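You operate a simulated robot arm through the tools that you are given. There is no shell and no other tool.

You run a simulated robot arm. Do the job below in one go: nothing can be reset, and whatever is moved stays where it is left.

TASK
Try the green gauge in the black tray's three caps; bin the tight one.
Fine: the reject bin; stand the gauge back in its holder; leave the red gauge and the other caps.
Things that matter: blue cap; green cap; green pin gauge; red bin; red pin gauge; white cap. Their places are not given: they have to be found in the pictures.

It is judged by the outcome, as a careful person would: the job done as asked, and still so three seconds after it is handed in. It fails if anything else is knocked over, pushed out of place, dropped, spilled or broken. Lids that push on must go on centred and level and be pressed home; caps that screw on are set level and turned clockwise until they are tight.

THE ROBOT
A 6-joint arm with a two-finger gripper, fixed in place. Base frame: the origin is at the foot of the arm, x ahead of it, y to its left, z up; the work surface is at about z = 0. Units: cm, degrees, N and s.
With the tool pointing down near the work surface it reaches from about 18 to 48 cm from the base axis. Its first joint turns from -66.0 to 66.0 degrees. Payload 1.76 kg.
The tool frame sits at the grasp point between the pads (the TCP): z along the fingers, y along the line on which they close. The tips reach 2.9 cm beyond it. The gripper opens to 8.2 cm; its body begins 5.8 cm behind the TCP.
Orientation is that of the tool frame in the base frame, as a unit quaternion [x, y, z, w]. With the fingers straight down and closing along the base's y, the tool's x points along the base's -x, its y along +y and its z along -z.

THE INTERFACE
- The arm moves only by the tool drive_tool. Its argument "motion" is a list of rows, each a list of 7 numbers: the shift along the tool's x, y, z in cm, then the turn, a rotation vector about the tool's x, y, z in degrees, then the gripper command, from -1 (shut) to 1 (fully open), values between in proportion. In form: [[dx, dy, dz, ax, ay, az, grip], ...]. A call has 1 to 20 rows; each row shifts and turns the commanded pose from where the row before left it, along the tool's axes as they then stand. Rows are played at 5 a second. More than 5 cm and 8.6 degrees between two rows, or a gripper value outside its range, and nothing of the call is played. A pose out of reach is approached as far as the arm can. The call stops where the force on the tool passes 60 N (or 10 N more than at its start, if that is more) or the arm is blocked; 0.2 s more then pass. The fingers move at their own pace (about 20.35 cm/s each) and stop on an object; they squeeze with about 30 N. The grip force told is the motor's: it shows also when the fingers shut on nothing. Time passes only in rows, and 0.2 s behind the last, so rows that do not move let the fingers close. The reply holds the time, the measured pose of the TCP, the force on the tool along the base axes, the opening and the grip force, in the units named above and with some noise, with the torque about the TCP (base axes, N m) and any sound that the robot's microphone picked up.
- Cameras (640 x 400 px; columns grow to the right, rows downward): "scene" is fixed at [4.71, 32.97, 42.3]; the picture's right is [-0.76, -0.66, 0.00], its down [-0.37, 0.43, -0.82] and it looks along [0.54, -0.62, -0.57] (base axes); focal length 277 px, centre (320, 200). "wrist" rides on the gripper at [7.9, 0.4, -8.9] in the tool frame; the picture's right is [-0.05, 1.00, 0.00], its down [-0.71, -0.04, -0.71] and it looks along [-0.71, -0.04, 0.71] (tool axes); focal length 256 px, centre (320, 200).
- snapshot(camera): a new picture of that camera. The clock stands still meanwhile.
- point_at(camera, pixels): for up to 12 pixels [column, row] of the newest picture of that camera ("zoom" is the newest enlarged one), the place [x, y, z] in the base frame of the surface seen there, good to about 0.3 cm, but the place of the scene camera against the robot may be out by one fixed shift of up to 1.2 cm in any direction. The clock stands still meanwhile.
- enlarge(camera, box): a new picture of the part [left, top, right, bottom] of that camera's present view, enlarged. The clock stands still meanwhile.
- hand_in(): hands the job in; it is judged then, once.

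Unless the task says otherwise, let go and move clear before handing in.

The tools are called as a command line: name --pt "numbers of a row" for each row, then --argument value for the rest, lists and objects as JSON in quotes. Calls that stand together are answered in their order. drive_tool: Moves the arm, as the interface text tells. Its arguments: {"type":"object","properties":{"motion":{"type":"array"}},"required":["motion"]} The other tools are called the same way: snapshot (camera) takes a picture; point_at (camera, pixels) gives the place of the surface under pixels of a picture; enlarge (camera, box) takes an enlarged picture of a part of a camera's view; hand_in () hands the job in.

At the start:

```text
time_s: 0.0
tcp_pos: [33.81, -9.11, 24.33]
tool_rot: [0.0, 1.0, 0.001, 0.0]
contact_force: [-0.4, -0.9, 1.2]
moment: [0.01, 0.0, -0.01]
opening: 8.19
grasp_force: 0.1
```

scene: 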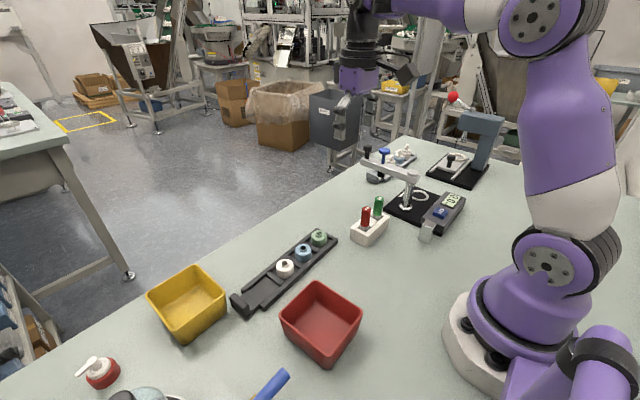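
wrist: 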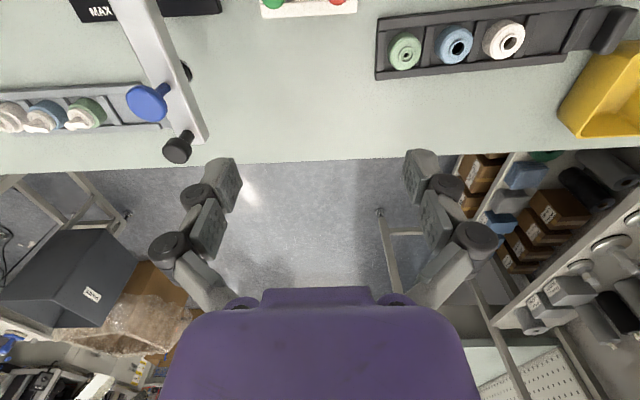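

The scene picture shows a black tray with white, blue and green caps around (286,268), (303,253) and (319,238), a white gauge holder with red and green pins at (366,216) and (378,206), the red bin at (320,322) and a yellow bin at (187,300). I'll take enlarged views to see the details before moving.

enlarge --camera "scene" --box '[220, 180, 400, 320]'

enlarge --camera "scene" --box '[340, 130, 500, 250]'

enlarge --camera "wrist" --box '[360, 0, 640, 140]'

enlarge --camera "wrist" --box '[0, 0, 360, 180]'

```text
2.86 times, centred on (310, 250) of scene
```

zoom: 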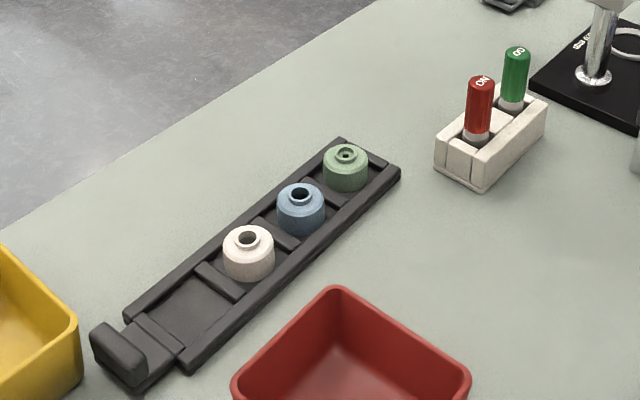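

```text
3.33 times, centred on (420, 190) of scene
```

zoom: 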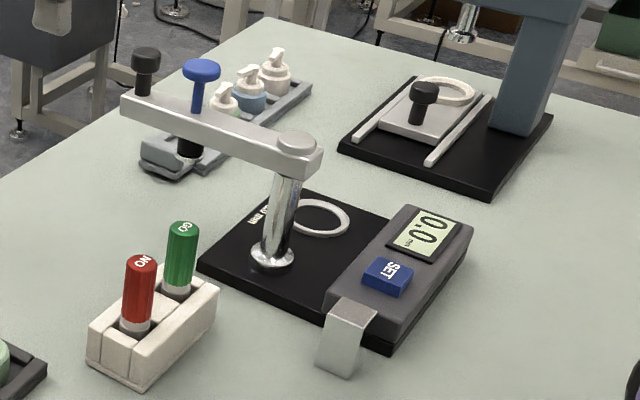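

```text
2.29 times, centred on (500, 70) of wrist
```

zoom: 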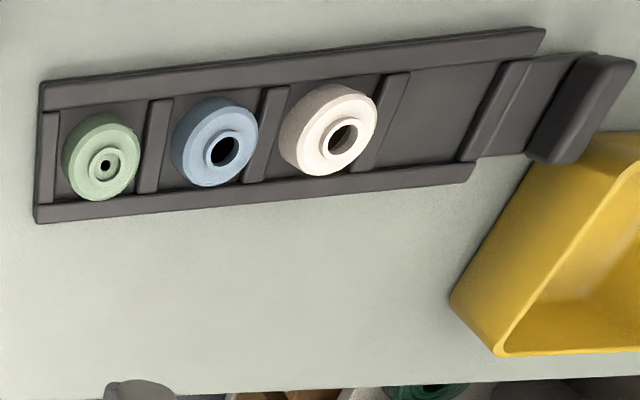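

```text
1.78 times, centred on (180, 90) of wrist
```

zoom: 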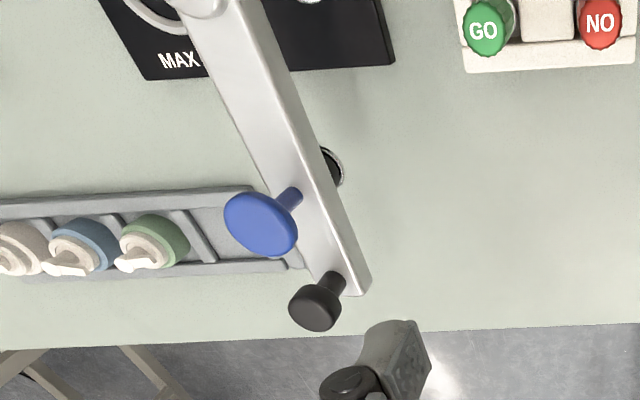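

The wrist zoom shows the green cap with a narrow-looking bore at about (404,52) and the blue and white caps with wider bores, but that needs testing with the gauge. I'll measure the places of these things in both cameras.

point_at --camera "wrist" --pixels '[[405, 52], [457, 46], [507, 40], [440, 75], [550, 60], [380, 76], [378, 22], [560, 15], [600, 30], [272, 2], [336, 2], [310, 10]]'

snapshot --camera "scene"

```text
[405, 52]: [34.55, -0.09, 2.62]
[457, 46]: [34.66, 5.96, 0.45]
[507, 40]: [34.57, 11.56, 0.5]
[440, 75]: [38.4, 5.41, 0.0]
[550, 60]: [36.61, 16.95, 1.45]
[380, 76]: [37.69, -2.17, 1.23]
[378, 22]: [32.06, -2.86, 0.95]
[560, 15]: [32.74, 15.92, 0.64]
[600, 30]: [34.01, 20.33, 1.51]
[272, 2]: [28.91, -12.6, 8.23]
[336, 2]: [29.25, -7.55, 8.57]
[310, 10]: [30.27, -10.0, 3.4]
```

```text
taken
```

scene: 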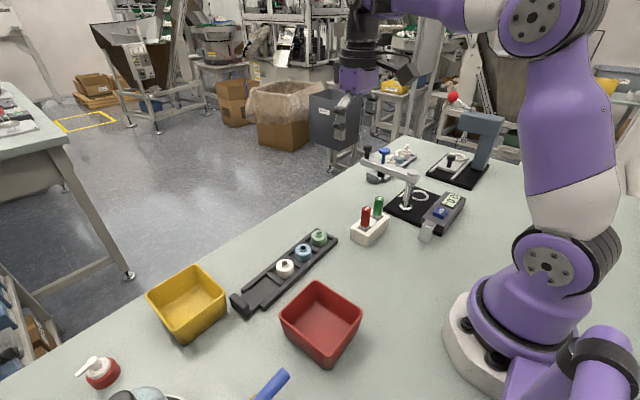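

The caps lie near x≈34, y≈0/5/10 and the gauges near x≈29, y≈-12.6 (green) and -7.6 (red) with tops at about z 8.4. I'll measure the same points in the scene camera to find its shift.

point_at --camera "scene" --pixels '[[378, 198], [366, 207], [319, 234], [303, 248], [285, 263], [320, 284], [360, 318], [325, 363], [282, 322], [320, 340], [357, 243], [390, 222]]'

enlarge --camera "scene" --box '[340, 180, 420, 250]'

```text
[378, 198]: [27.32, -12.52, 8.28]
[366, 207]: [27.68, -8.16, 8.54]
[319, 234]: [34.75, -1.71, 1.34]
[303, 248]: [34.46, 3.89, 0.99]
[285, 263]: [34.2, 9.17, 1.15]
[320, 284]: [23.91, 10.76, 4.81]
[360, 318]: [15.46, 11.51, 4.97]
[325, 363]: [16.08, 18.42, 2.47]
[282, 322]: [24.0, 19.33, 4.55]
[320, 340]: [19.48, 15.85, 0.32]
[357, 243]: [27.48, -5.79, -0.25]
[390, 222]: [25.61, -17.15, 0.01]
```

```text
5.71 times, centred on (380, 215) of scene
```

zoom: 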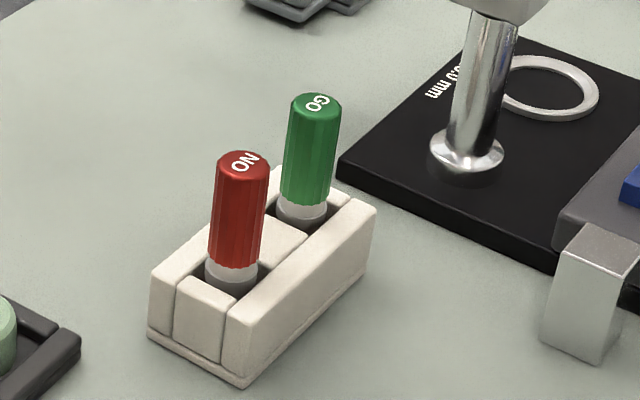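

The gauges stand about 5 cm apart in y, with the comparator's silver arm close by on the -y side. Before moving I'll measure that arm (wrist (190,135), (160,60), (150,105), (178,148)) so I can keep clear of it.

point_at --camera "wrist" --pixels '[[195, 138], [180, 100], [160, 50], [140, 5], [148, 103], [178, 150], [195, 90], [218, 10], [85, 112], [100, 18], [262, 14], [356, 12]]'

point_at --camera "scene" --pixels '[[410, 173], [368, 148], [384, 151], [365, 164], [400, 165], [425, 240], [465, 195], [440, 215], [388, 205], [480, 120], [453, 98], [400, 158]]'

```text
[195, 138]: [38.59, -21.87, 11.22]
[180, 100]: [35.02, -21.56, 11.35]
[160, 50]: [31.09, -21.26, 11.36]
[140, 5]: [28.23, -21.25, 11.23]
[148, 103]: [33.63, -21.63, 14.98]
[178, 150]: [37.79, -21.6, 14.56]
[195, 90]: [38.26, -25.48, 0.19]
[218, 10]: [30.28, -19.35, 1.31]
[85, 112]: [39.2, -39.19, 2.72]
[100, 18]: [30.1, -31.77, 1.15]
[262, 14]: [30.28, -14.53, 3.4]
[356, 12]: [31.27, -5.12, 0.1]
```

```text
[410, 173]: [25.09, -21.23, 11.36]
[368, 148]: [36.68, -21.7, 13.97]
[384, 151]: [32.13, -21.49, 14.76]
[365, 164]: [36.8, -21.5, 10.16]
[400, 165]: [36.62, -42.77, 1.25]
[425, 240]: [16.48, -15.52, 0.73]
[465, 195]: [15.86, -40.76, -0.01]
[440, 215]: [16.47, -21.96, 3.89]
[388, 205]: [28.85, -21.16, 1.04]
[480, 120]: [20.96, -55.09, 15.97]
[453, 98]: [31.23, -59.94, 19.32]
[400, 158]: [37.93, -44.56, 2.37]
```

Comparing knobs and gauges, the scene camera reads about 1.1–1.5 cm low in x; the silver arm runs at y≈-21.5 up to z 15, so I want the wrist camera on the +y side. I'll turn the tool +90° about its z in free air and check.

drive_tool --pt "0 0 0 0 0 8.18 1" --pt "0 0 0 0 0 8.18 1" --pt "0 0 0 0 0 8.18 1" --pt "0 0 0 0 0 8.18 1" --pt "0 0 0 0 0 8.18 1" --pt "0 0 0 0 0 8.18 1" --pt "0 0 0 0 0 8.18 1" --pt "0 0 0 0 0 8.18 1" --pt "0 0 0 0 0 8.18 1" --pt "0 0 0 0 0 8.18 1" --pt "0 0 0 0 0 8.2 1" --pt "0 0 0 0 0 0 1"

```text
time_s: 2.6
tcp_pos: [33.86, -9.13, 24.36]
tool_rot: [0.709, 0.706, 0.0, 0.0]
contact_force: [0.6, 0.8, 0.9]
moment: [0.07, 0.0, 0.02]
opening: 8.21
grasp_force: 0.0
```

The turn worked: tool x is now base +y and tool y is base +x. I'll move over to about (28.7, 1, 14) to look at the gauges from the +y side.

drive_tool --pt "2.53 -1.28 2.58 0 0 0 1" --pt "2.53 -1.28 2.58 0 0 0 1" --pt "2.53 -1.28 2.58 0 0 0 1" --pt "2.53 -1.28 2.58 0 0 0 1" --pt "0 0 0 0 0 0 1"

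snapshot --camera "wrist"

```text
time_s: 3.8
tcp_pos: [28.81, 1.01, 13.92]
tool_rot: [0.708, 0.706, 0.0, 0.0]
contact_force: [-0.4, 0.1, -0.1]
moment: [-0.01, 0.0, 0.0]
opening: 8.19
grasp_force: 0.0
```

```text
taken
```

wrist: 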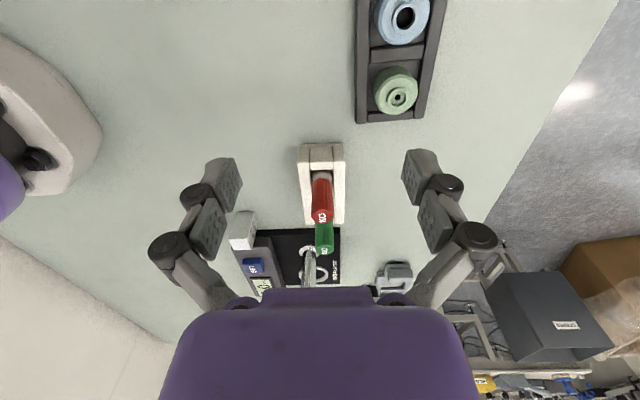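

The holder is at about (322,190) with the red gauge in front (323,198) and the green behind (325,238). I'll zoom in on it.

enlarge --camera "wrist" --box '[270, 130, 380, 270]'

point_at --camera "wrist" --pixels '[[324, 250], [325, 232], [325, 243], [323, 218], [323, 190], [303, 147], [342, 147], [304, 222], [343, 222], [322, 165], [333, 235], [317, 235]]'

```text
2.86 times, centred on (325, 200) of wrist
```

zoom: 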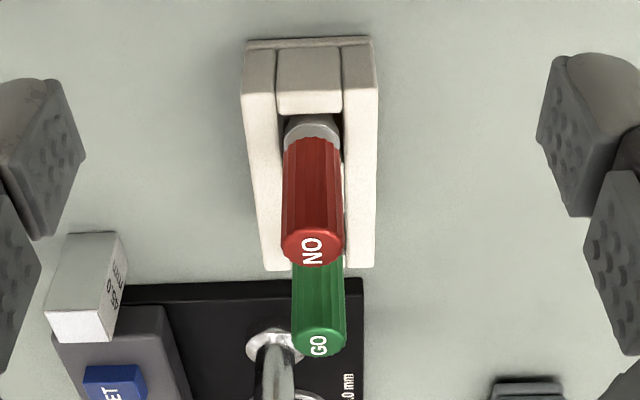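

```text
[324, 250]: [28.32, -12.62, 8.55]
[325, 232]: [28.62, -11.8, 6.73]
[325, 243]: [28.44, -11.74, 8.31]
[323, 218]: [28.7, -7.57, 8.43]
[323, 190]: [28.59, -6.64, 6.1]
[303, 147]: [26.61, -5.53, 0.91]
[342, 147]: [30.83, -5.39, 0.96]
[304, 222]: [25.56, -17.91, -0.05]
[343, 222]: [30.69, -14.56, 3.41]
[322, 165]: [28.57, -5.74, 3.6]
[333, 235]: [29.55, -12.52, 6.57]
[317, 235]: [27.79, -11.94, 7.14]
```

Green gauge's handle spans x≈27.8–29.55 near y≈-12.6, top z≈8.5. I'll refine using the zoomed picture.

point_at --camera "zoom" --pixels '[[319, 346], [319, 338], [319, 354], [298, 335], [343, 335], [319, 325], [312, 250], [312, 236], [286, 230], [340, 230], [312, 130], [310, 120]]'

enlarge --camera "wrist" --box '[300, 200, 350, 260]'

```text
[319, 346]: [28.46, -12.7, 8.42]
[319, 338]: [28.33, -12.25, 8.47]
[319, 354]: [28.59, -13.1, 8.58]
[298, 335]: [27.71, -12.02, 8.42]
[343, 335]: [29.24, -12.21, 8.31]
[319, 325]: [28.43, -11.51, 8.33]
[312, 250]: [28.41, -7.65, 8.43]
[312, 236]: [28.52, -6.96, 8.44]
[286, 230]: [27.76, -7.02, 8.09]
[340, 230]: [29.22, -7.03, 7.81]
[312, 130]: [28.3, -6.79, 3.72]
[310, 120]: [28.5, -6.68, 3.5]
```

```text
6.67 times, centred on (325, 230) of wrist
```

zoom: 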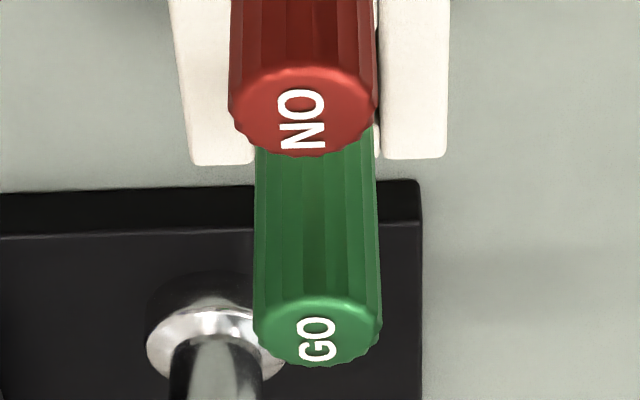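

Ray geometry puts the green gauge's axis at about (28.47, -12.5), the red's at (28.5, -7.5). Before gripping I'll view the caps closely from the +y side.

drive_tool --pt "4.5 1.42 0 0 0 0 1" --pt "4.5 1.42 0 0 0 0 1" --pt "4.5 1.42 0 0 0 0 1" --pt "4.5 1.42 0 0 0 0 1" --pt "0 0 0 0 0 0 1" --pt "0 0 0 0 0 0 1"

snapshot --camera "wrist"

enlarge --camera "wrist" --box '[260, 120, 380, 260]'

```text
time_s: 5.2
tcp_pos: [34.6, 18.92, 13.91]
tool_rot: [0.708, 0.706, 0.0, 0.0]
contact_force: [0.0, -0.1, 0.2]
moment: [0.02, -0.04, 0.0]
opening: 8.2
grasp_force: 0.0
```

```text
taken
```

wrist: 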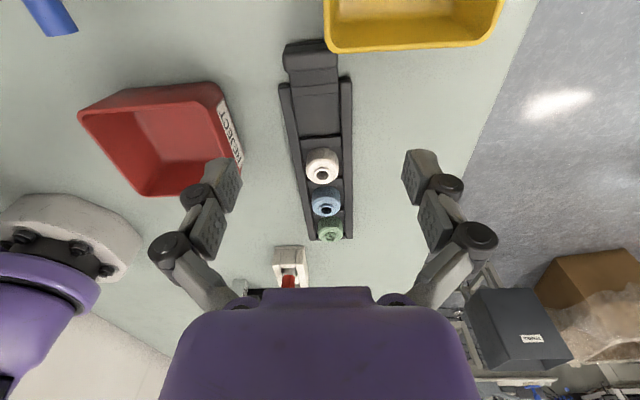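

```text
2.86 times, centred on (320, 190) of wrist
```

zoom: 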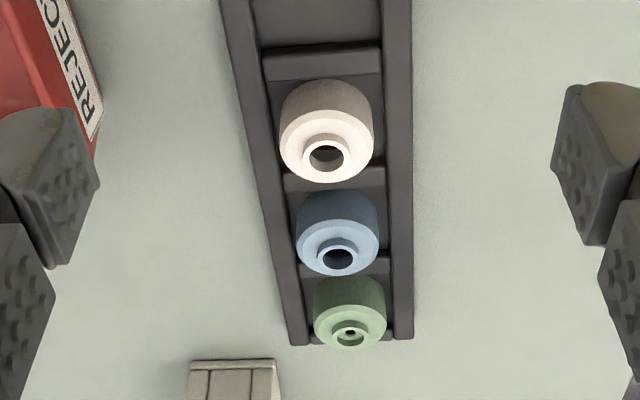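

The red bin carries a REJECT label (wrist (230,130)), and ray geometry gives the cap bores at about white (34.2,10.5), blue (34.45,5.2), green (34.8,0.05) with tops at z≈2.85. Now I'll go over the green gauge at (28.47,-12.5) at z 14.

drive_tool --pt "-4.49 -0.876 0 0 0 0 1" --pt "-4.49 -0.876 0 0 0 0 1" --pt "-4.49 -0.876 0 0 0 0 1" --pt "-4.49 -0.876 0 0 0 0 1" --pt "-4.49 -0.876 0 0 0 0 0.5" --pt "-4.49 -0.876 0 0 0 0 0.3" --pt "-4.48 -0.874 0 0 0 0 0.3" --pt "0 0 0 0 0 0 0.3" --pt "0 0 0 0 0 0 0.3"

snapshot --camera "wrist"

snapshot --camera "scene"

```text
time_s: 7.2
tcp_pos: [28.31, -12.18, 13.88]
tool_rot: [0.707, 0.707, 0.0, 0.0]
contact_force: [0.6, 0.6, -0.3]
moment: [0.03, 0.0, 0.0]
opening: 5.35
grasp_force: 0.0
```

```text
taken
```

wrist: 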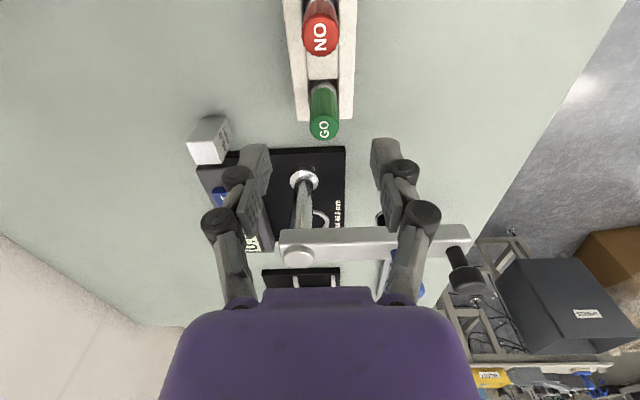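

```text
taken
```

scene: 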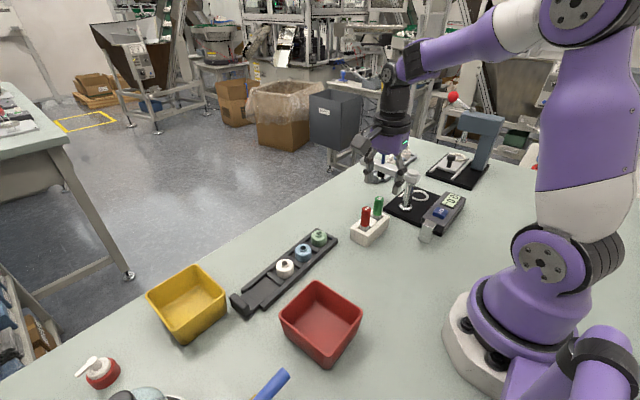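

The GO top is at about (323,127) in the wrist view, and the tool is nearly over it. I'll zoom in for a more exact centre before going down.

enlarge --camera "wrist" --box '[280, 0, 370, 150]'

drive_tool --pt "0 0 0 0 0 0 0.3"

```text
2.67 times, centred on (325, 75) of wrist
```

zoom: 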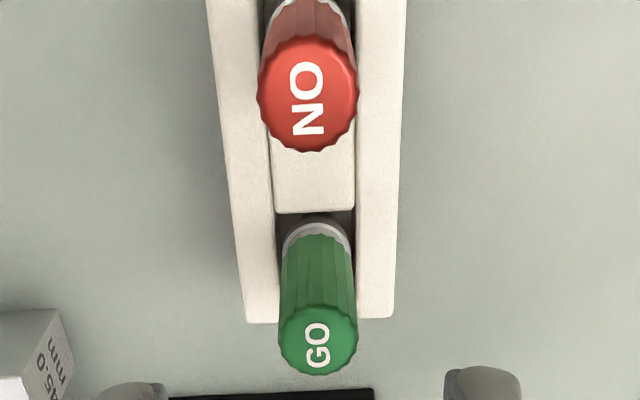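

```text
time_s: 7.6
tcp_pos: [28.3, -12.18, 14.09]
tool_rot: [0.707, 0.707, 0.0, 0.001]
contact_force: [0.1, 0.6, -0.6]
moment: [-0.01, -0.02, -0.04]
opening: 5.31
grasp_force: 0.1
```

The green top's centre in the zoom is at (319,341), i.e. about (28.5,-12.4), so I shift 0.2 cm in x and -0.24 cm in y and descend to z≈7 with the fingers partly open.

drive_tool --pt "-0.24 0.2 0 0 0 0 0.1" --pt "0 0 1.5 0 0 0 0.1" --pt "0 0 1.5 0 0 0 0.1" --pt "0 0 1.5 0 0 0 0.1" --pt "0 0 1.3 0 0 0 0.1" --pt "0 0 0.7 0 0 0 0.1" --pt "0 0 0.5 0 0 0 0.1" --pt "0 0 0 0 0 0 0.1" --pt "0 0 0 0 0 0 0.1"

snapshot --camera "wrist"

snapshot --camera "scene"

```text
time_s: 9.6
tcp_pos: [28.52, -12.71, 7.02]
tool_rot: [0.707, 0.708, 0.0, 0.0]
contact_force: [0.1, -0.4, -0.4]
moment: [-0.01, -0.02, 0.01]
opening: 4.51
grasp_force: 0.0
```

```text
taken
```

wrist: 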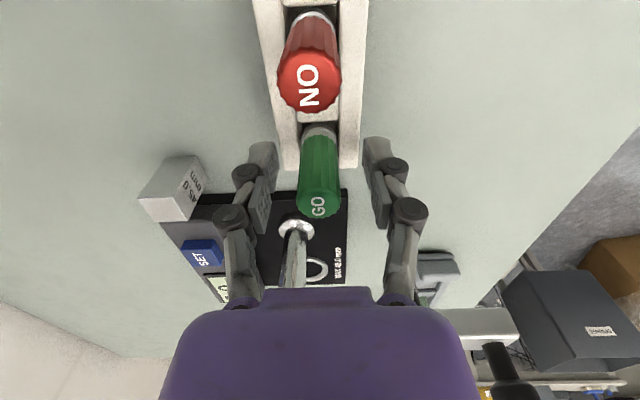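

```text
taken
```

scene: 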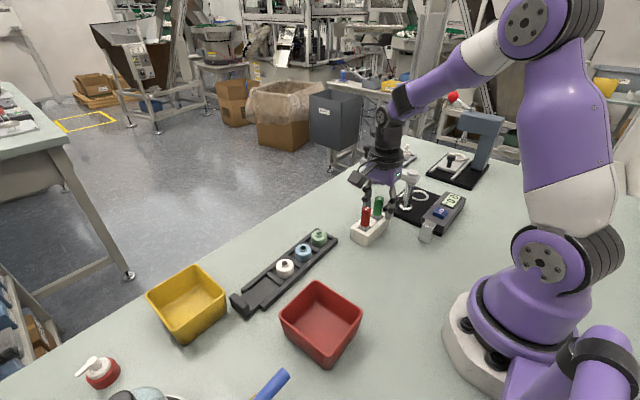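

The fingers straddle the green handle, top at about (319,204); the reading y=-12.71 suggests I'm ~0.2 cm too far in -y. I'll zoom and take a still reading.

enlarge --camera "wrist" --box '[240, 100, 400, 230]'

drive_tool --pt "0 0 0 0 0 0 0.1"

```text
3.08 times, centred on (320, 165) of wrist
```

zoom: 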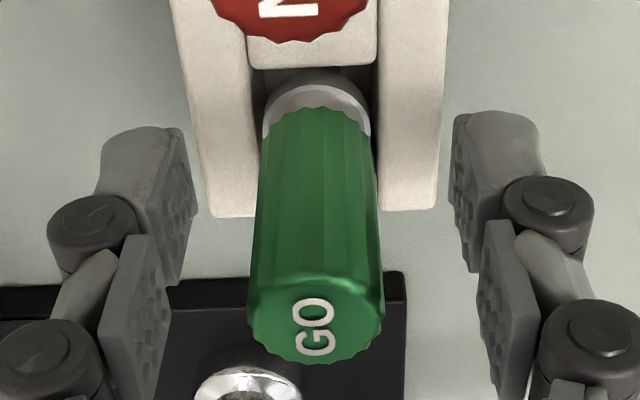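

```text
time_s: 10.0
tcp_pos: [28.44, -12.73, 7.06]
tool_rot: [0.707, 0.707, 0.0, 0.0]
contact_force: [0.1, 0.3, -0.1]
moment: [0.0, 0.0, -0.01]
opening: 4.53
grasp_force: 0.0
```

The gauge axis is about 0.17 cm toward +y and 0.08 cm toward -x of the TCP. I'll shift by that and close slowly on the handle.

drive_tool --pt "0.17 -0.08 0 0 0 0 0.1" --pt "0 0 0 0 0 0 -0.2" --pt "0 0 0 0 0 0 -0.4" --pt "0 0 0 0 0 0 -0.48" --pt "0 0 0 0 0 0 -0.54" --pt "0 0 0 0 0 0 -0.6" --pt "0 0 0 0 0 0 -0.7" --pt "0 0 0 0 0 0 -1" --pt "0 0 0 0 0 0 -1" --pt "0 0 0 0 0 0 -1"

snapshot --camera "wrist"

```text
time_s: 12.2
tcp_pos: [28.58, -12.45, 7.03]
tool_rot: [0.707, 0.707, 0.0, 0.0]
contact_force: [0.0, 0.2, -0.2]
moment: [0.01, -0.01, -0.05]
opening: 1.79
grasp_force: 30.2
```

```text
taken
```

wrist: 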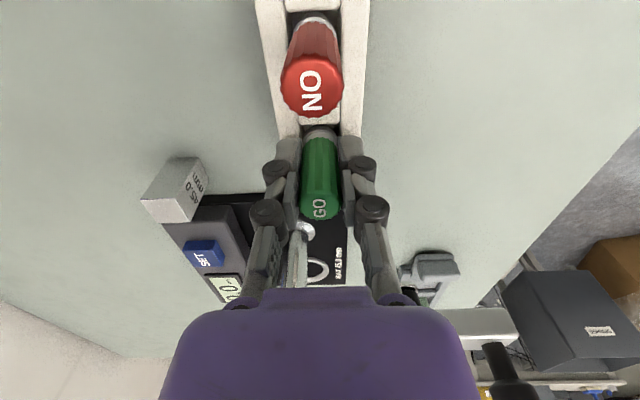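

Gripped: opening 1.79 cm at 30 N with almost no side force. I'll take two still readings to fix the holder pose for the return, then lift.

drive_tool --pt "0 0 0 0 0 0 -1"

drive_tool --pt "0 0 0 0 0 0 -1"

drive_tool --pt "0 0 -0.5 0 0 0 -1" --pt "0 0 -0.5 0 0 0 -1" --pt "0 0 -0.5 0 0 0 -1" --pt "0 0 -0.5 0 0 0 -1" --pt "0 0 -1 0 0 0 -1" --pt "0 0 -1 0 0 0 -1" --pt "0 0 -1 0 0 0 -1" --pt "0 0 0 0 0 0 -1" --pt "0 0 0 0 0 0 -1"

snapshot --camera "wrist"

snapshot --camera "scene"

```text
time_s: 12.6
tcp_pos: [28.44, -12.41, 7.04]
tool_rot: [0.707, 0.707, 0.0, 0.0]
contact_force: [0.5, -0.1, 0.2]
moment: [0.02, 0.01, 0.02]
opening: 1.84
grasp_force: 29.7
```

```text
time_s: 13.0
tcp_pos: [28.53, -12.4, 6.97]
tool_rot: [0.707, 0.707, 0.0, 0.0]
contact_force: [0.1, 0.0, 0.1]
moment: [-0.01, -0.02, -0.02]
opening: 1.78
grasp_force: 30.0
```

```text
time_s: 15.0
tcp_pos: [28.52, -12.55, 12.03]
tool_rot: [0.707, 0.707, -0.001, 0.0]
contact_force: [-0.6, -0.3, -1.7]
moment: [-0.01, 0.01, 0.0]
opening: 1.78
grasp_force: 30.1
```

```text
taken
```

wrist: 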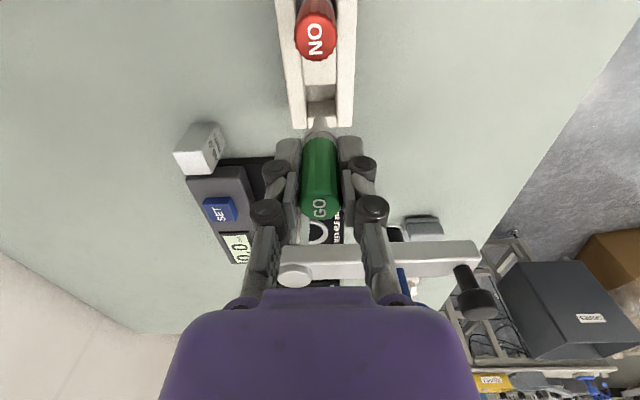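

```text
taken
```

scene: 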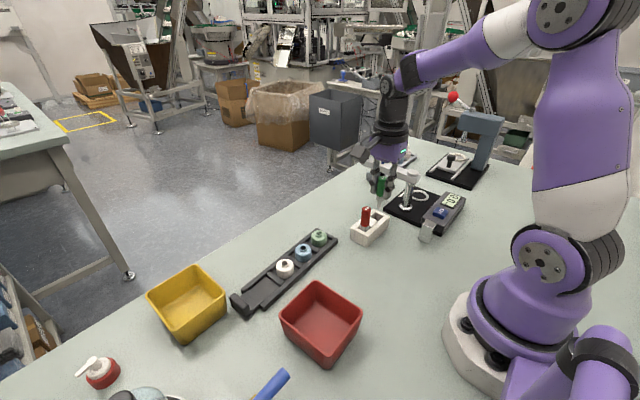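

The gauge lifted freely (holder pose about (28.5,-12.42,7.01)). I'll zoom in on the held gauge to see its pin.

enlarge --camera "wrist" --box '[270, 80, 370, 230]'

enlarge --camera "scene" --box '[345, 150, 425, 250]'

```text
2.67 times, centred on (320, 155) of wrist
```

zoom: 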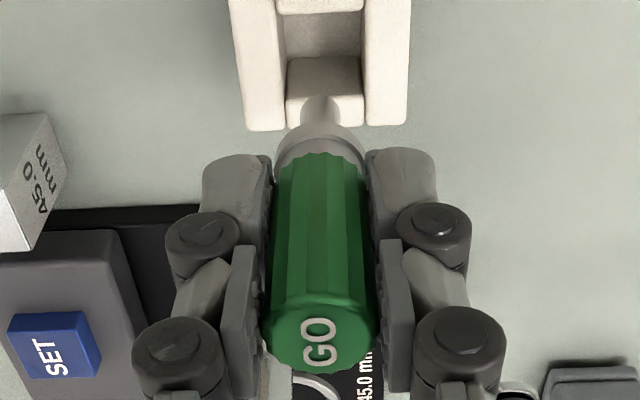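

```text
4.00 times, centred on (385, 200) of scene
```

zoom: 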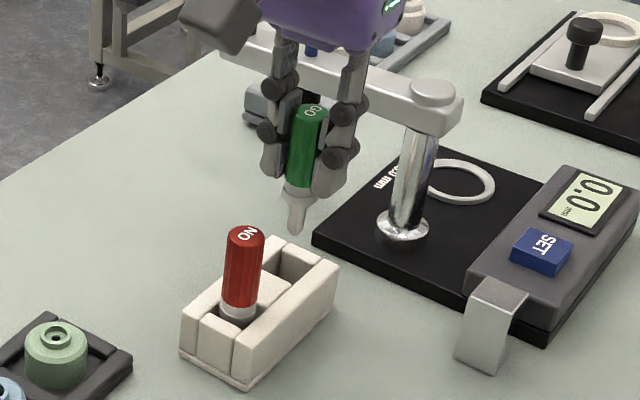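

The gauge has a grey collar tapering to a narrow pin (about 0.8 cm), whose tip is roughly 6 cm below the TCP. I'll raise it clear of the red gauge and carry it to above the white cap.

drive_tool --pt "0 0 -2 0 0 0 -1" --pt "0 0 -2 0 0 0 -1" --pt "3.8 0.95 0 0 0 0 -1" --pt "3.8 0.95 0 0 0 0 -1" --pt "3.8 0.95 0 0 0 0 -1" --pt "3.8 0.95 0 0 0 0 -1" --pt "3.8 0.95 0 0 0 0 -1" --pt "4.0 0.95 0 0 0 0 -1" --pt "0 0 0 0 0 0 -1" --pt "0 0 2 0 0 0 -1" --pt "0 0 2 0 0 0 -1" --pt "0 0 0 0 0 0 -1" --pt "0 0 0 0 0 0 -1"

snapshot --camera "wrist"

enlarge --camera "wrist" --box '[270, 80, 370, 220]'

enlarge --camera "scene" --box '[230, 180, 350, 310]'

```text
time_s: 17.8
tcp_pos: [34.15, 10.63, 12.04]
tool_rot: [0.708, 0.707, 0.0, 0.0]
contact_force: [-0.3, 0.5, -1.1]
moment: [0.04, 0.01, 0.02]
opening: 1.77
grasp_force: 30.1
```

```text
taken
```

wrist: 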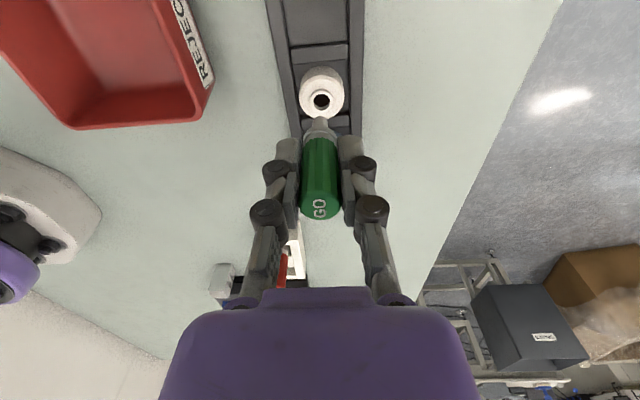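

```text
2.86 times, centred on (320, 150) of wrist
```

zoom: 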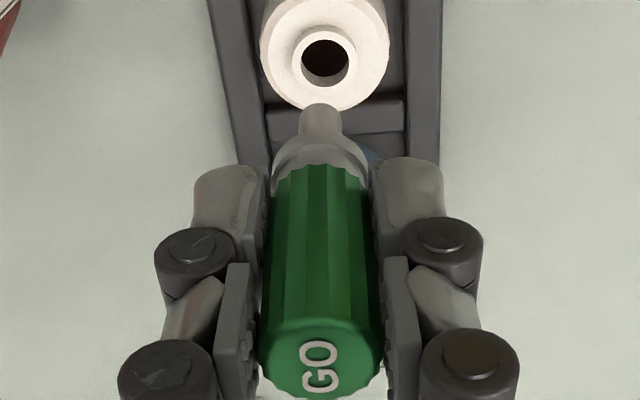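

```text
3.08 times, centred on (290, 245) of scene
```

zoom: 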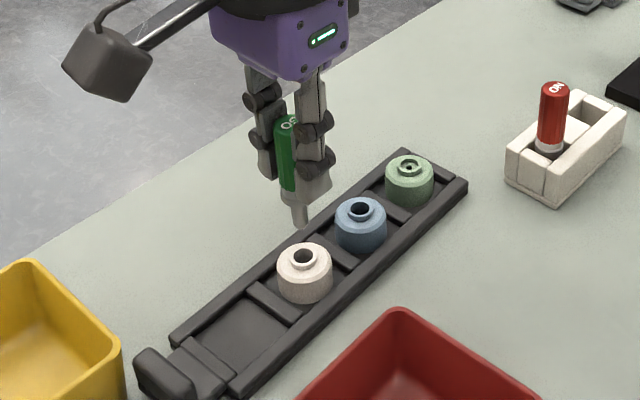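

White bore centre appears at zoom (326,55), i.e. about 0.12 cm in +x from the pin line. I'll shift 0.12 cm and come down so the tip is about 1 cm above the cap, then look again.

drive_tool --pt "0 0.12 0 0 0 0 -1" --pt "0 0 1 0 0 0 -1" --pt "0 0 1 0 0 0 -1" --pt "0 0 0 0 0 0 -1" --pt "0 0 0 0 0 0 -1" --pt "0 0 0 0 0 0 -1"

enlarge --camera "wrist" --box '[280, 80, 360, 150]'

enlarge --camera "scene" --box '[250, 220, 330, 290]'

```text
time_s: 19.2
tcp_pos: [34.23, 10.56, 10.09]
tool_rot: [0.707, 0.707, -0.001, 0.0]
contact_force: [-0.4, 0.2, -1.6]
moment: [0.0, -0.01, 0.01]
opening: 1.79
grasp_force: 29.8
```

```text
5.71 times, centred on (320, 115) of wrist
```

zoom: 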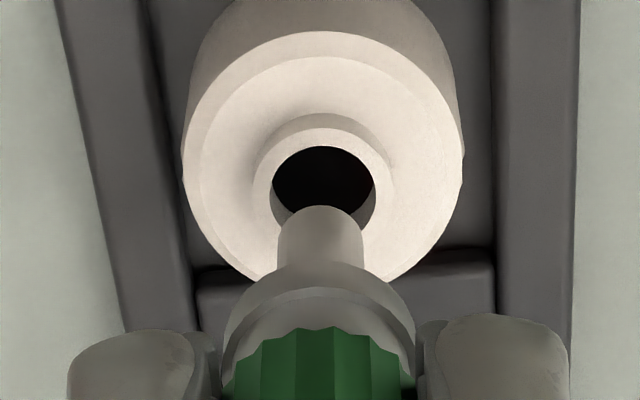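

```text
5.71 times, centred on (290, 255) of scene
```

zoom: 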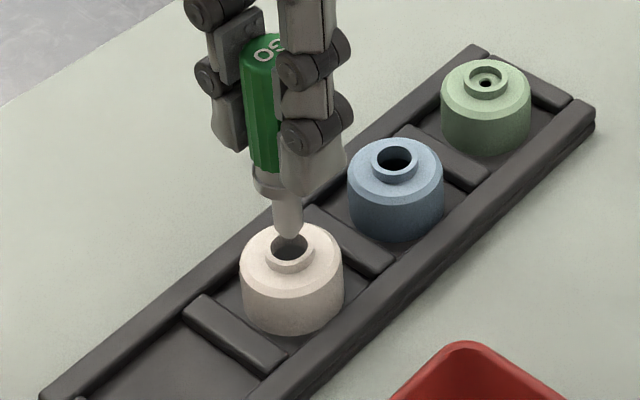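

At this height the pin (zoom column 320) lines up with the white bore (column 323), and the gap looks like roughly 0.3–1 cm. I'll come down in 0.1 cm steps and watch the force.

drive_tool --pt "0.04 0.02 0.1 0 0 0 -1" --pt "0 0 0.1 0 0 0 -1" --pt "0 0 0.1 0 0 0 -1" --pt "0 0 0.1 0 0 0 -1" --pt "0 0 0.1 0 0 0 -1" --pt "0 0 0 0 0 0 -1"

enlarge --camera "scene" --box '[250, 220, 330, 290]'

enlarge --camera "wrist" --box '[280, 80, 360, 150]'

```text
time_s: 20.6
tcp_pos: [34.25, 10.43, 9.53]
tool_rot: [0.707, 0.707, 0.0, 0.0]
contact_force: [0.0, -0.7, -1.3]
moment: [0.01, -0.04, 0.01]
opening: 1.82
grasp_force: 30.1
```

```text
5.71 times, centred on (290, 255) of scene
```

zoom: 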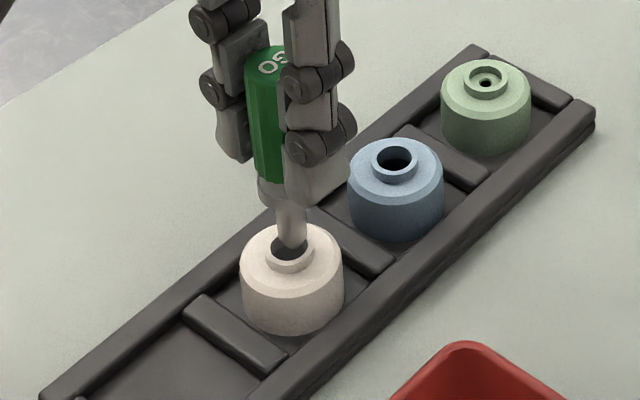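

```text
5.71 times, centred on (320, 115) of wrist
```

zoom: 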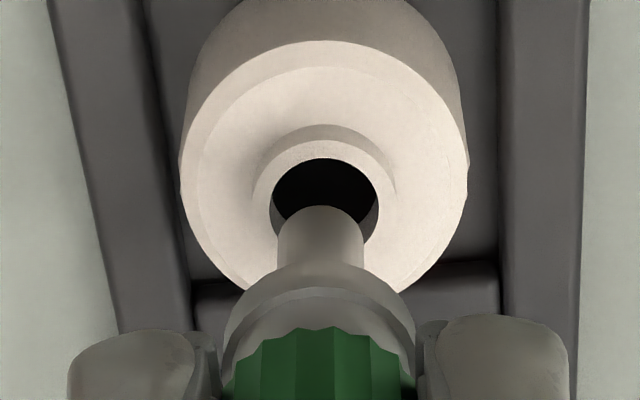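

No contact yet (force z -1.3 N, just the weight) with the tip about at the bore's mouth. I'll keep descending in small steps.

drive_tool --pt "0 0.03 0.1 0 0 0 -1" --pt "0 0 0.1 0 0 0 -1" --pt "0 0 0.1 0 0 0 -1" --pt "0 0 0 0 0 0 -1"

drive_tool --pt "0 0 0.1 0 0 0 -1" --pt "0 0 0.1 0 0 0 -1" --pt "0 0 0 0 0 0 -1"

enlarge --camera "scene" --box '[250, 220, 330, 290]'

enlarge --camera "wrist" --box '[280, 80, 360, 150]'

```text
time_s: 21.6
tcp_pos: [34.26, 10.42, 9.03]
tool_rot: [0.707, 0.707, 0.0, 0.0]
contact_force: [-0.2, 0.6, -1.8]
moment: [-0.01, -0.01, 0.07]
opening: 1.8
grasp_force: 30.0
```

```text
time_s: 22.4
tcp_pos: [34.29, 10.51, 9.0]
tool_rot: [0.707, 0.707, 0.0, 0.0]
contact_force: [-0.1, -0.4, 0.4]
moment: [0.01, -0.02, 0.0]
opening: 1.81
grasp_force: 30.3
```

```text
5.71 times, centred on (290, 255) of scene
```

zoom: 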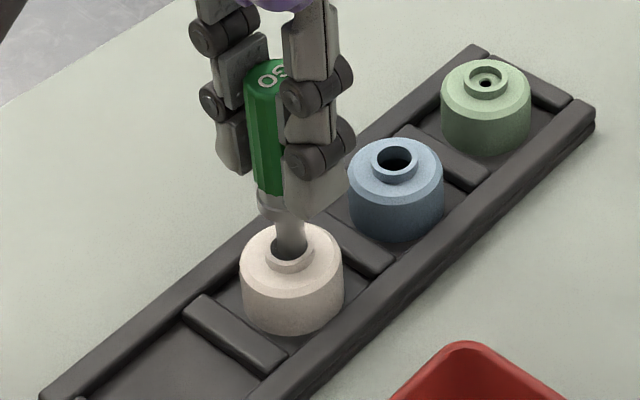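

```text
5.71 times, centred on (320, 115) of wrist
```

zoom: 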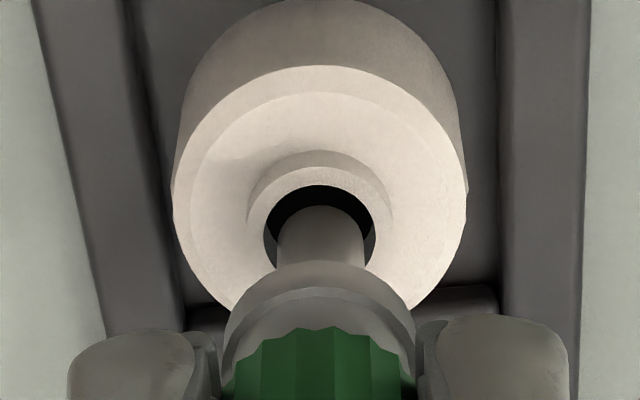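

The pin now enters the white bore without force (scene zoom (291,245)). I'll carry on down in small steps.

drive_tool --pt "0 0 0.1 0 0 0 -1" --pt "0 0 0.1 0 0 0 -1" --pt "0 0 0.1 0 0 0 -1" --pt "0 0 0 0 0 0 -1"

drive_tool --pt "0 0 0.1 0 0 0 -1" --pt "0 0 0.1 0 0 0 -1" --pt "0 0 0.1 0 0 0 -1" --pt "0 0 0 0 0 0 -1"

enlarge --camera "wrist" --box '[280, 80, 360, 150]'

enlarge --camera "scene" --box '[250, 220, 330, 290]'

```text
time_s: 23.4
tcp_pos: [34.24, 10.5, 8.64]
tool_rot: [0.707, 0.707, 0.001, 0.0]
contact_force: [0.3, -0.7, -0.7]
moment: [0.0, -0.03, 0.03]
opening: 1.81
grasp_force: 29.6
```

```text
time_s: 24.4
tcp_pos: [34.24, 10.61, 8.34]
tool_rot: [0.707, 0.707, 0.0, -0.001]
contact_force: [0.7, -0.5, -1.3]
moment: [-0.02, -0.01, -0.02]
opening: 1.77
grasp_force: 30.2
```

```text
5.71 times, centred on (320, 115) of wrist
```

zoom: 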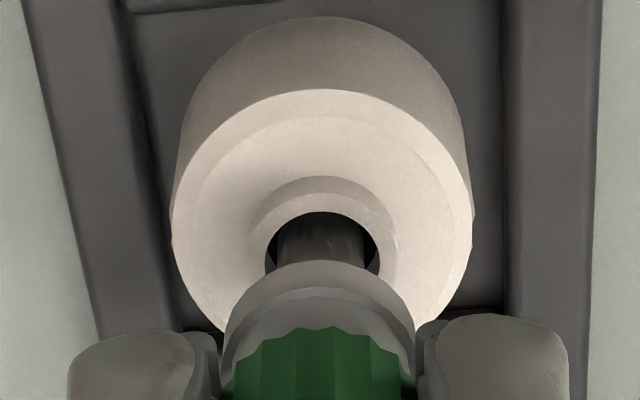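

```text
5.71 times, centred on (290, 255) of scene
```

zoom: 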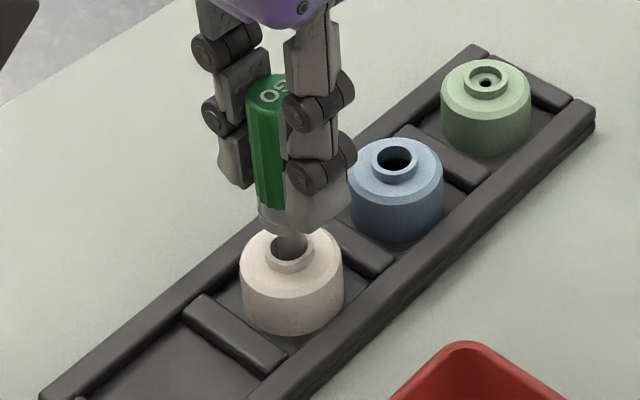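

The pin is well inside the white cap with no resistance. I'll continue in small steps until it seats or resists.

drive_tool --pt "0 0.02 0.1 0 0 0 -1" --pt "0 0 0.1 0 0 0 -1" --pt "0 0 0.1 0 0 0 -1" --pt "0 0 0 0 0 0 -1"

drive_tool --pt "0 0 0.1 0 0 0 -1" --pt "0 0 0.1 0 0 0 -1" --pt "0 0 0 0 0 0 -1"

drive_tool --pt "0 0 0.1 0 0 0 -1" --pt "0 0 0.1 0 0 0 -1" --pt "0 0 0 0 0 0 -1"

enlarge --camera "wrist" --box '[280, 80, 360, 150]'

enlarge --camera "scene" --box '[250, 220, 330, 290]'

```text
time_s: 25.4
tcp_pos: [34.3, 10.44, 8.08]
tool_rot: [0.707, 0.707, 0.0, 0.0]
contact_force: [0.6, -0.3, -0.9]
moment: [0.0, 0.02, -0.03]
opening: 1.8
grasp_force: 30.0
```

```text
time_s: 26.2
tcp_pos: [34.33, 10.46, 7.81]
tool_rot: [0.706, 0.708, 0.001, -0.001]
contact_force: [-0.1, 0.4, -1.5]
moment: [-0.01, 0.03, -0.01]
opening: 1.8
grasp_force: 30.3
```

```text
time_s: 27.0
tcp_pos: [34.36, 10.58, 7.64]
tool_rot: [0.707, 0.707, 0.0, 0.0]
contact_force: [0.0, -0.7, 8.4]
moment: [0.01, -0.03, 0.0]
opening: 1.8
grasp_force: 29.7
```

```text
5.71 times, centred on (320, 115) of wrist
```

zoom: 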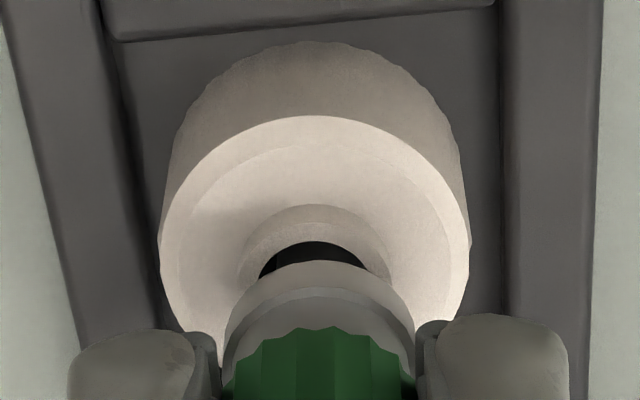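

```text
5.71 times, centred on (290, 255) of scene
```

zoom: 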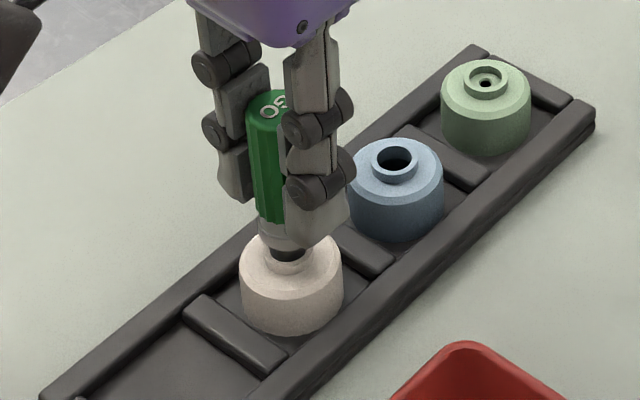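

At TCP z≈7.65 the pin bottomed softly (8 N) after sliding freely about 1.8 cm into the white cap: that one fits. I'll withdraw straight up and check that the cap stays.

drive_tool --pt "0 0 -0.3 0 0 0 -1" --pt "0 0 -0.5 0 0 0 -1" --pt "0 0 -0.7 0 0 0 -1" --pt "0 0 -0.7 0 0 0 -1" --pt "0 0 -0.8 0 0 0 -1" --pt "0 0 -1.2 0 0 0 -1" --pt "0 0 0 0 0 0 -1" --pt "-2.65 0.12 0 0 0 0 -1" --pt "-2.66 0.11 0 0 0 0 -1" --pt "0 0 0 0 0 0 -1" --pt "0 0 1 0 0 0 -1" --pt "0 0 0.6 0 0 0 -1" --pt "0 0 0 0 0 0 -1" --pt "0 0 0 0 0 0 -1"

enlarge --camera "wrist" --box '[280, 80, 360, 150]'

enlarge --camera "scene" --box '[250, 200, 350, 290]'

```text
time_s: 30.0
tcp_pos: [34.55, 5.28, 10.27]
tool_rot: [0.707, 0.707, 0.0, 0.0]
contact_force: [0.3, 0.2, -0.3]
moment: [-0.01, 0.0, 0.02]
opening: 1.79
grasp_force: 29.7
```

```text
5.71 times, centred on (320, 115) of wrist
```

zoom: 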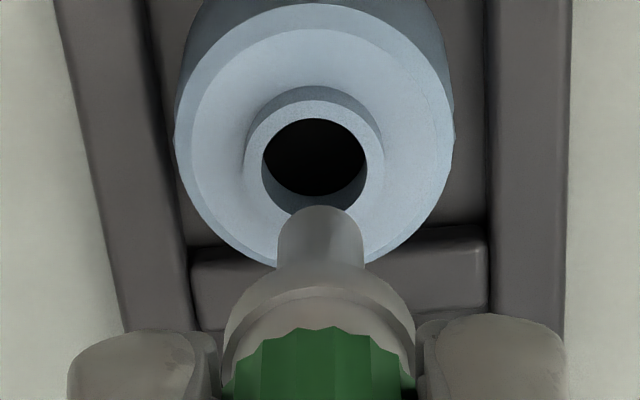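

```text
4.44 times, centred on (300, 245) of scene
```

zoom: 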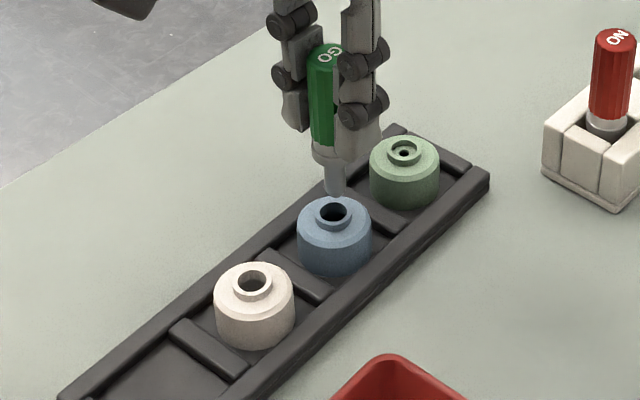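

The white cap stayed put. For blue, the wrist zoom (hole centre (314,165), pin column 320) and the scene zoom agree that I must shift about +0.22 cm in y and -0.08 cm in x; I'll do that and come down a bit.

drive_tool --pt "0.22 -0.08 0 0 0 0 -1" --pt "0 0 0.3 0 0 0 -1" --pt "0 0 0.3 0 0 0 -1" --pt "0 0 0 0 0 0 -1" --pt "0 0 0 0 0 0 -1"

enlarge --camera "wrist" --box '[280, 80, 360, 150]'

enlarge --camera "scene" --box '[260, 200, 340, 270]'

```text
time_s: 31.2
tcp_pos: [34.51, 5.42, 9.69]
tool_rot: [0.708, 0.707, 0.0, 0.001]
contact_force: [-0.1, -0.5, -0.4]
moment: [-0.01, 0.04, 0.0]
opening: 1.79
grasp_force: 29.9
```

```text
5.71 times, centred on (320, 115) of wrist
```

zoom: 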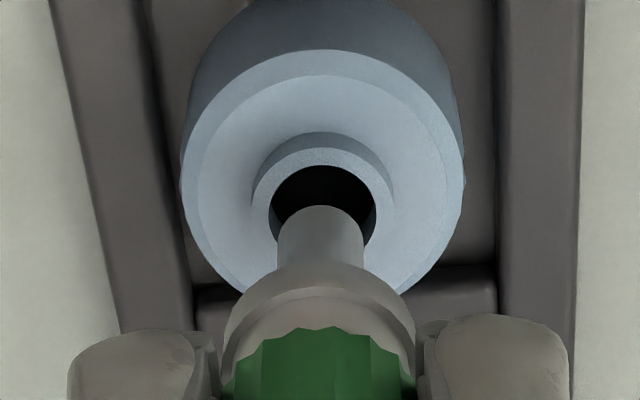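

```text
5.71 times, centred on (300, 235) of scene
```

zoom: 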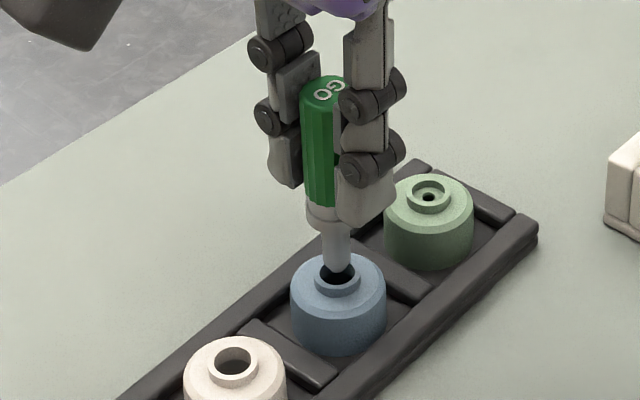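

Blue is nearly lined up (hole columns 269–376, pin 320); I'll trim -0.06 cm in y, +0.02 in x and descend in small steps with force checks.

drive_tool --pt "-0.06 0.02 0.1 0 0 0 -1" --pt "0 0 0.1 0 0 0 -1" --pt "0 0 0.1 0 0 0 -1" --pt "0 0 0.1 0 0 0 -1" --pt "0 0 0 0 0 0 -1"

drive_tool --pt "0 0 0.1 0 0 0 -1" --pt "0 0 0.1 0 0 0 -1" --pt "0 0 0.1 0 0 0 -1" --pt "0 0 0 0 0 0 -1"

enlarge --camera "wrist" --box '[280, 80, 360, 150]'

enlarge --camera "scene" --box '[260, 200, 340, 270]'

```text
time_s: 32.4
tcp_pos: [34.46, 5.42, 9.37]
tool_rot: [0.707, 0.707, -0.001, -0.001]
contact_force: [-1.1, -0.4, 0.0]
moment: [0.03, 0.02, 0.02]
opening: 1.79
grasp_force: 30.3
```

```text
time_s: 33.4
tcp_pos: [34.46, 5.32, 8.92]
tool_rot: [0.707, 0.707, -0.001, 0.001]
contact_force: [-0.5, -0.8, 0.0]
moment: [-0.01, 0.01, 0.01]
opening: 1.84
grasp_force: 29.6
```

```text
5.71 times, centred on (320, 115) of wrist
```

zoom: 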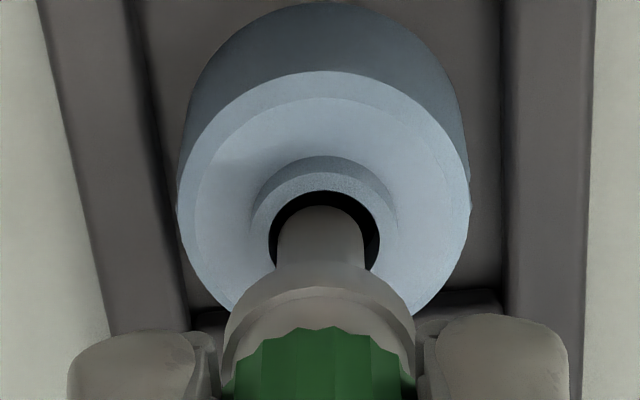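

```text
5.71 times, centred on (300, 235) of scene
```

zoom: 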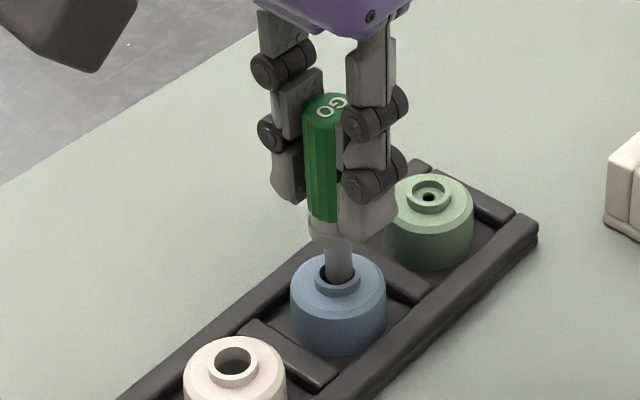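

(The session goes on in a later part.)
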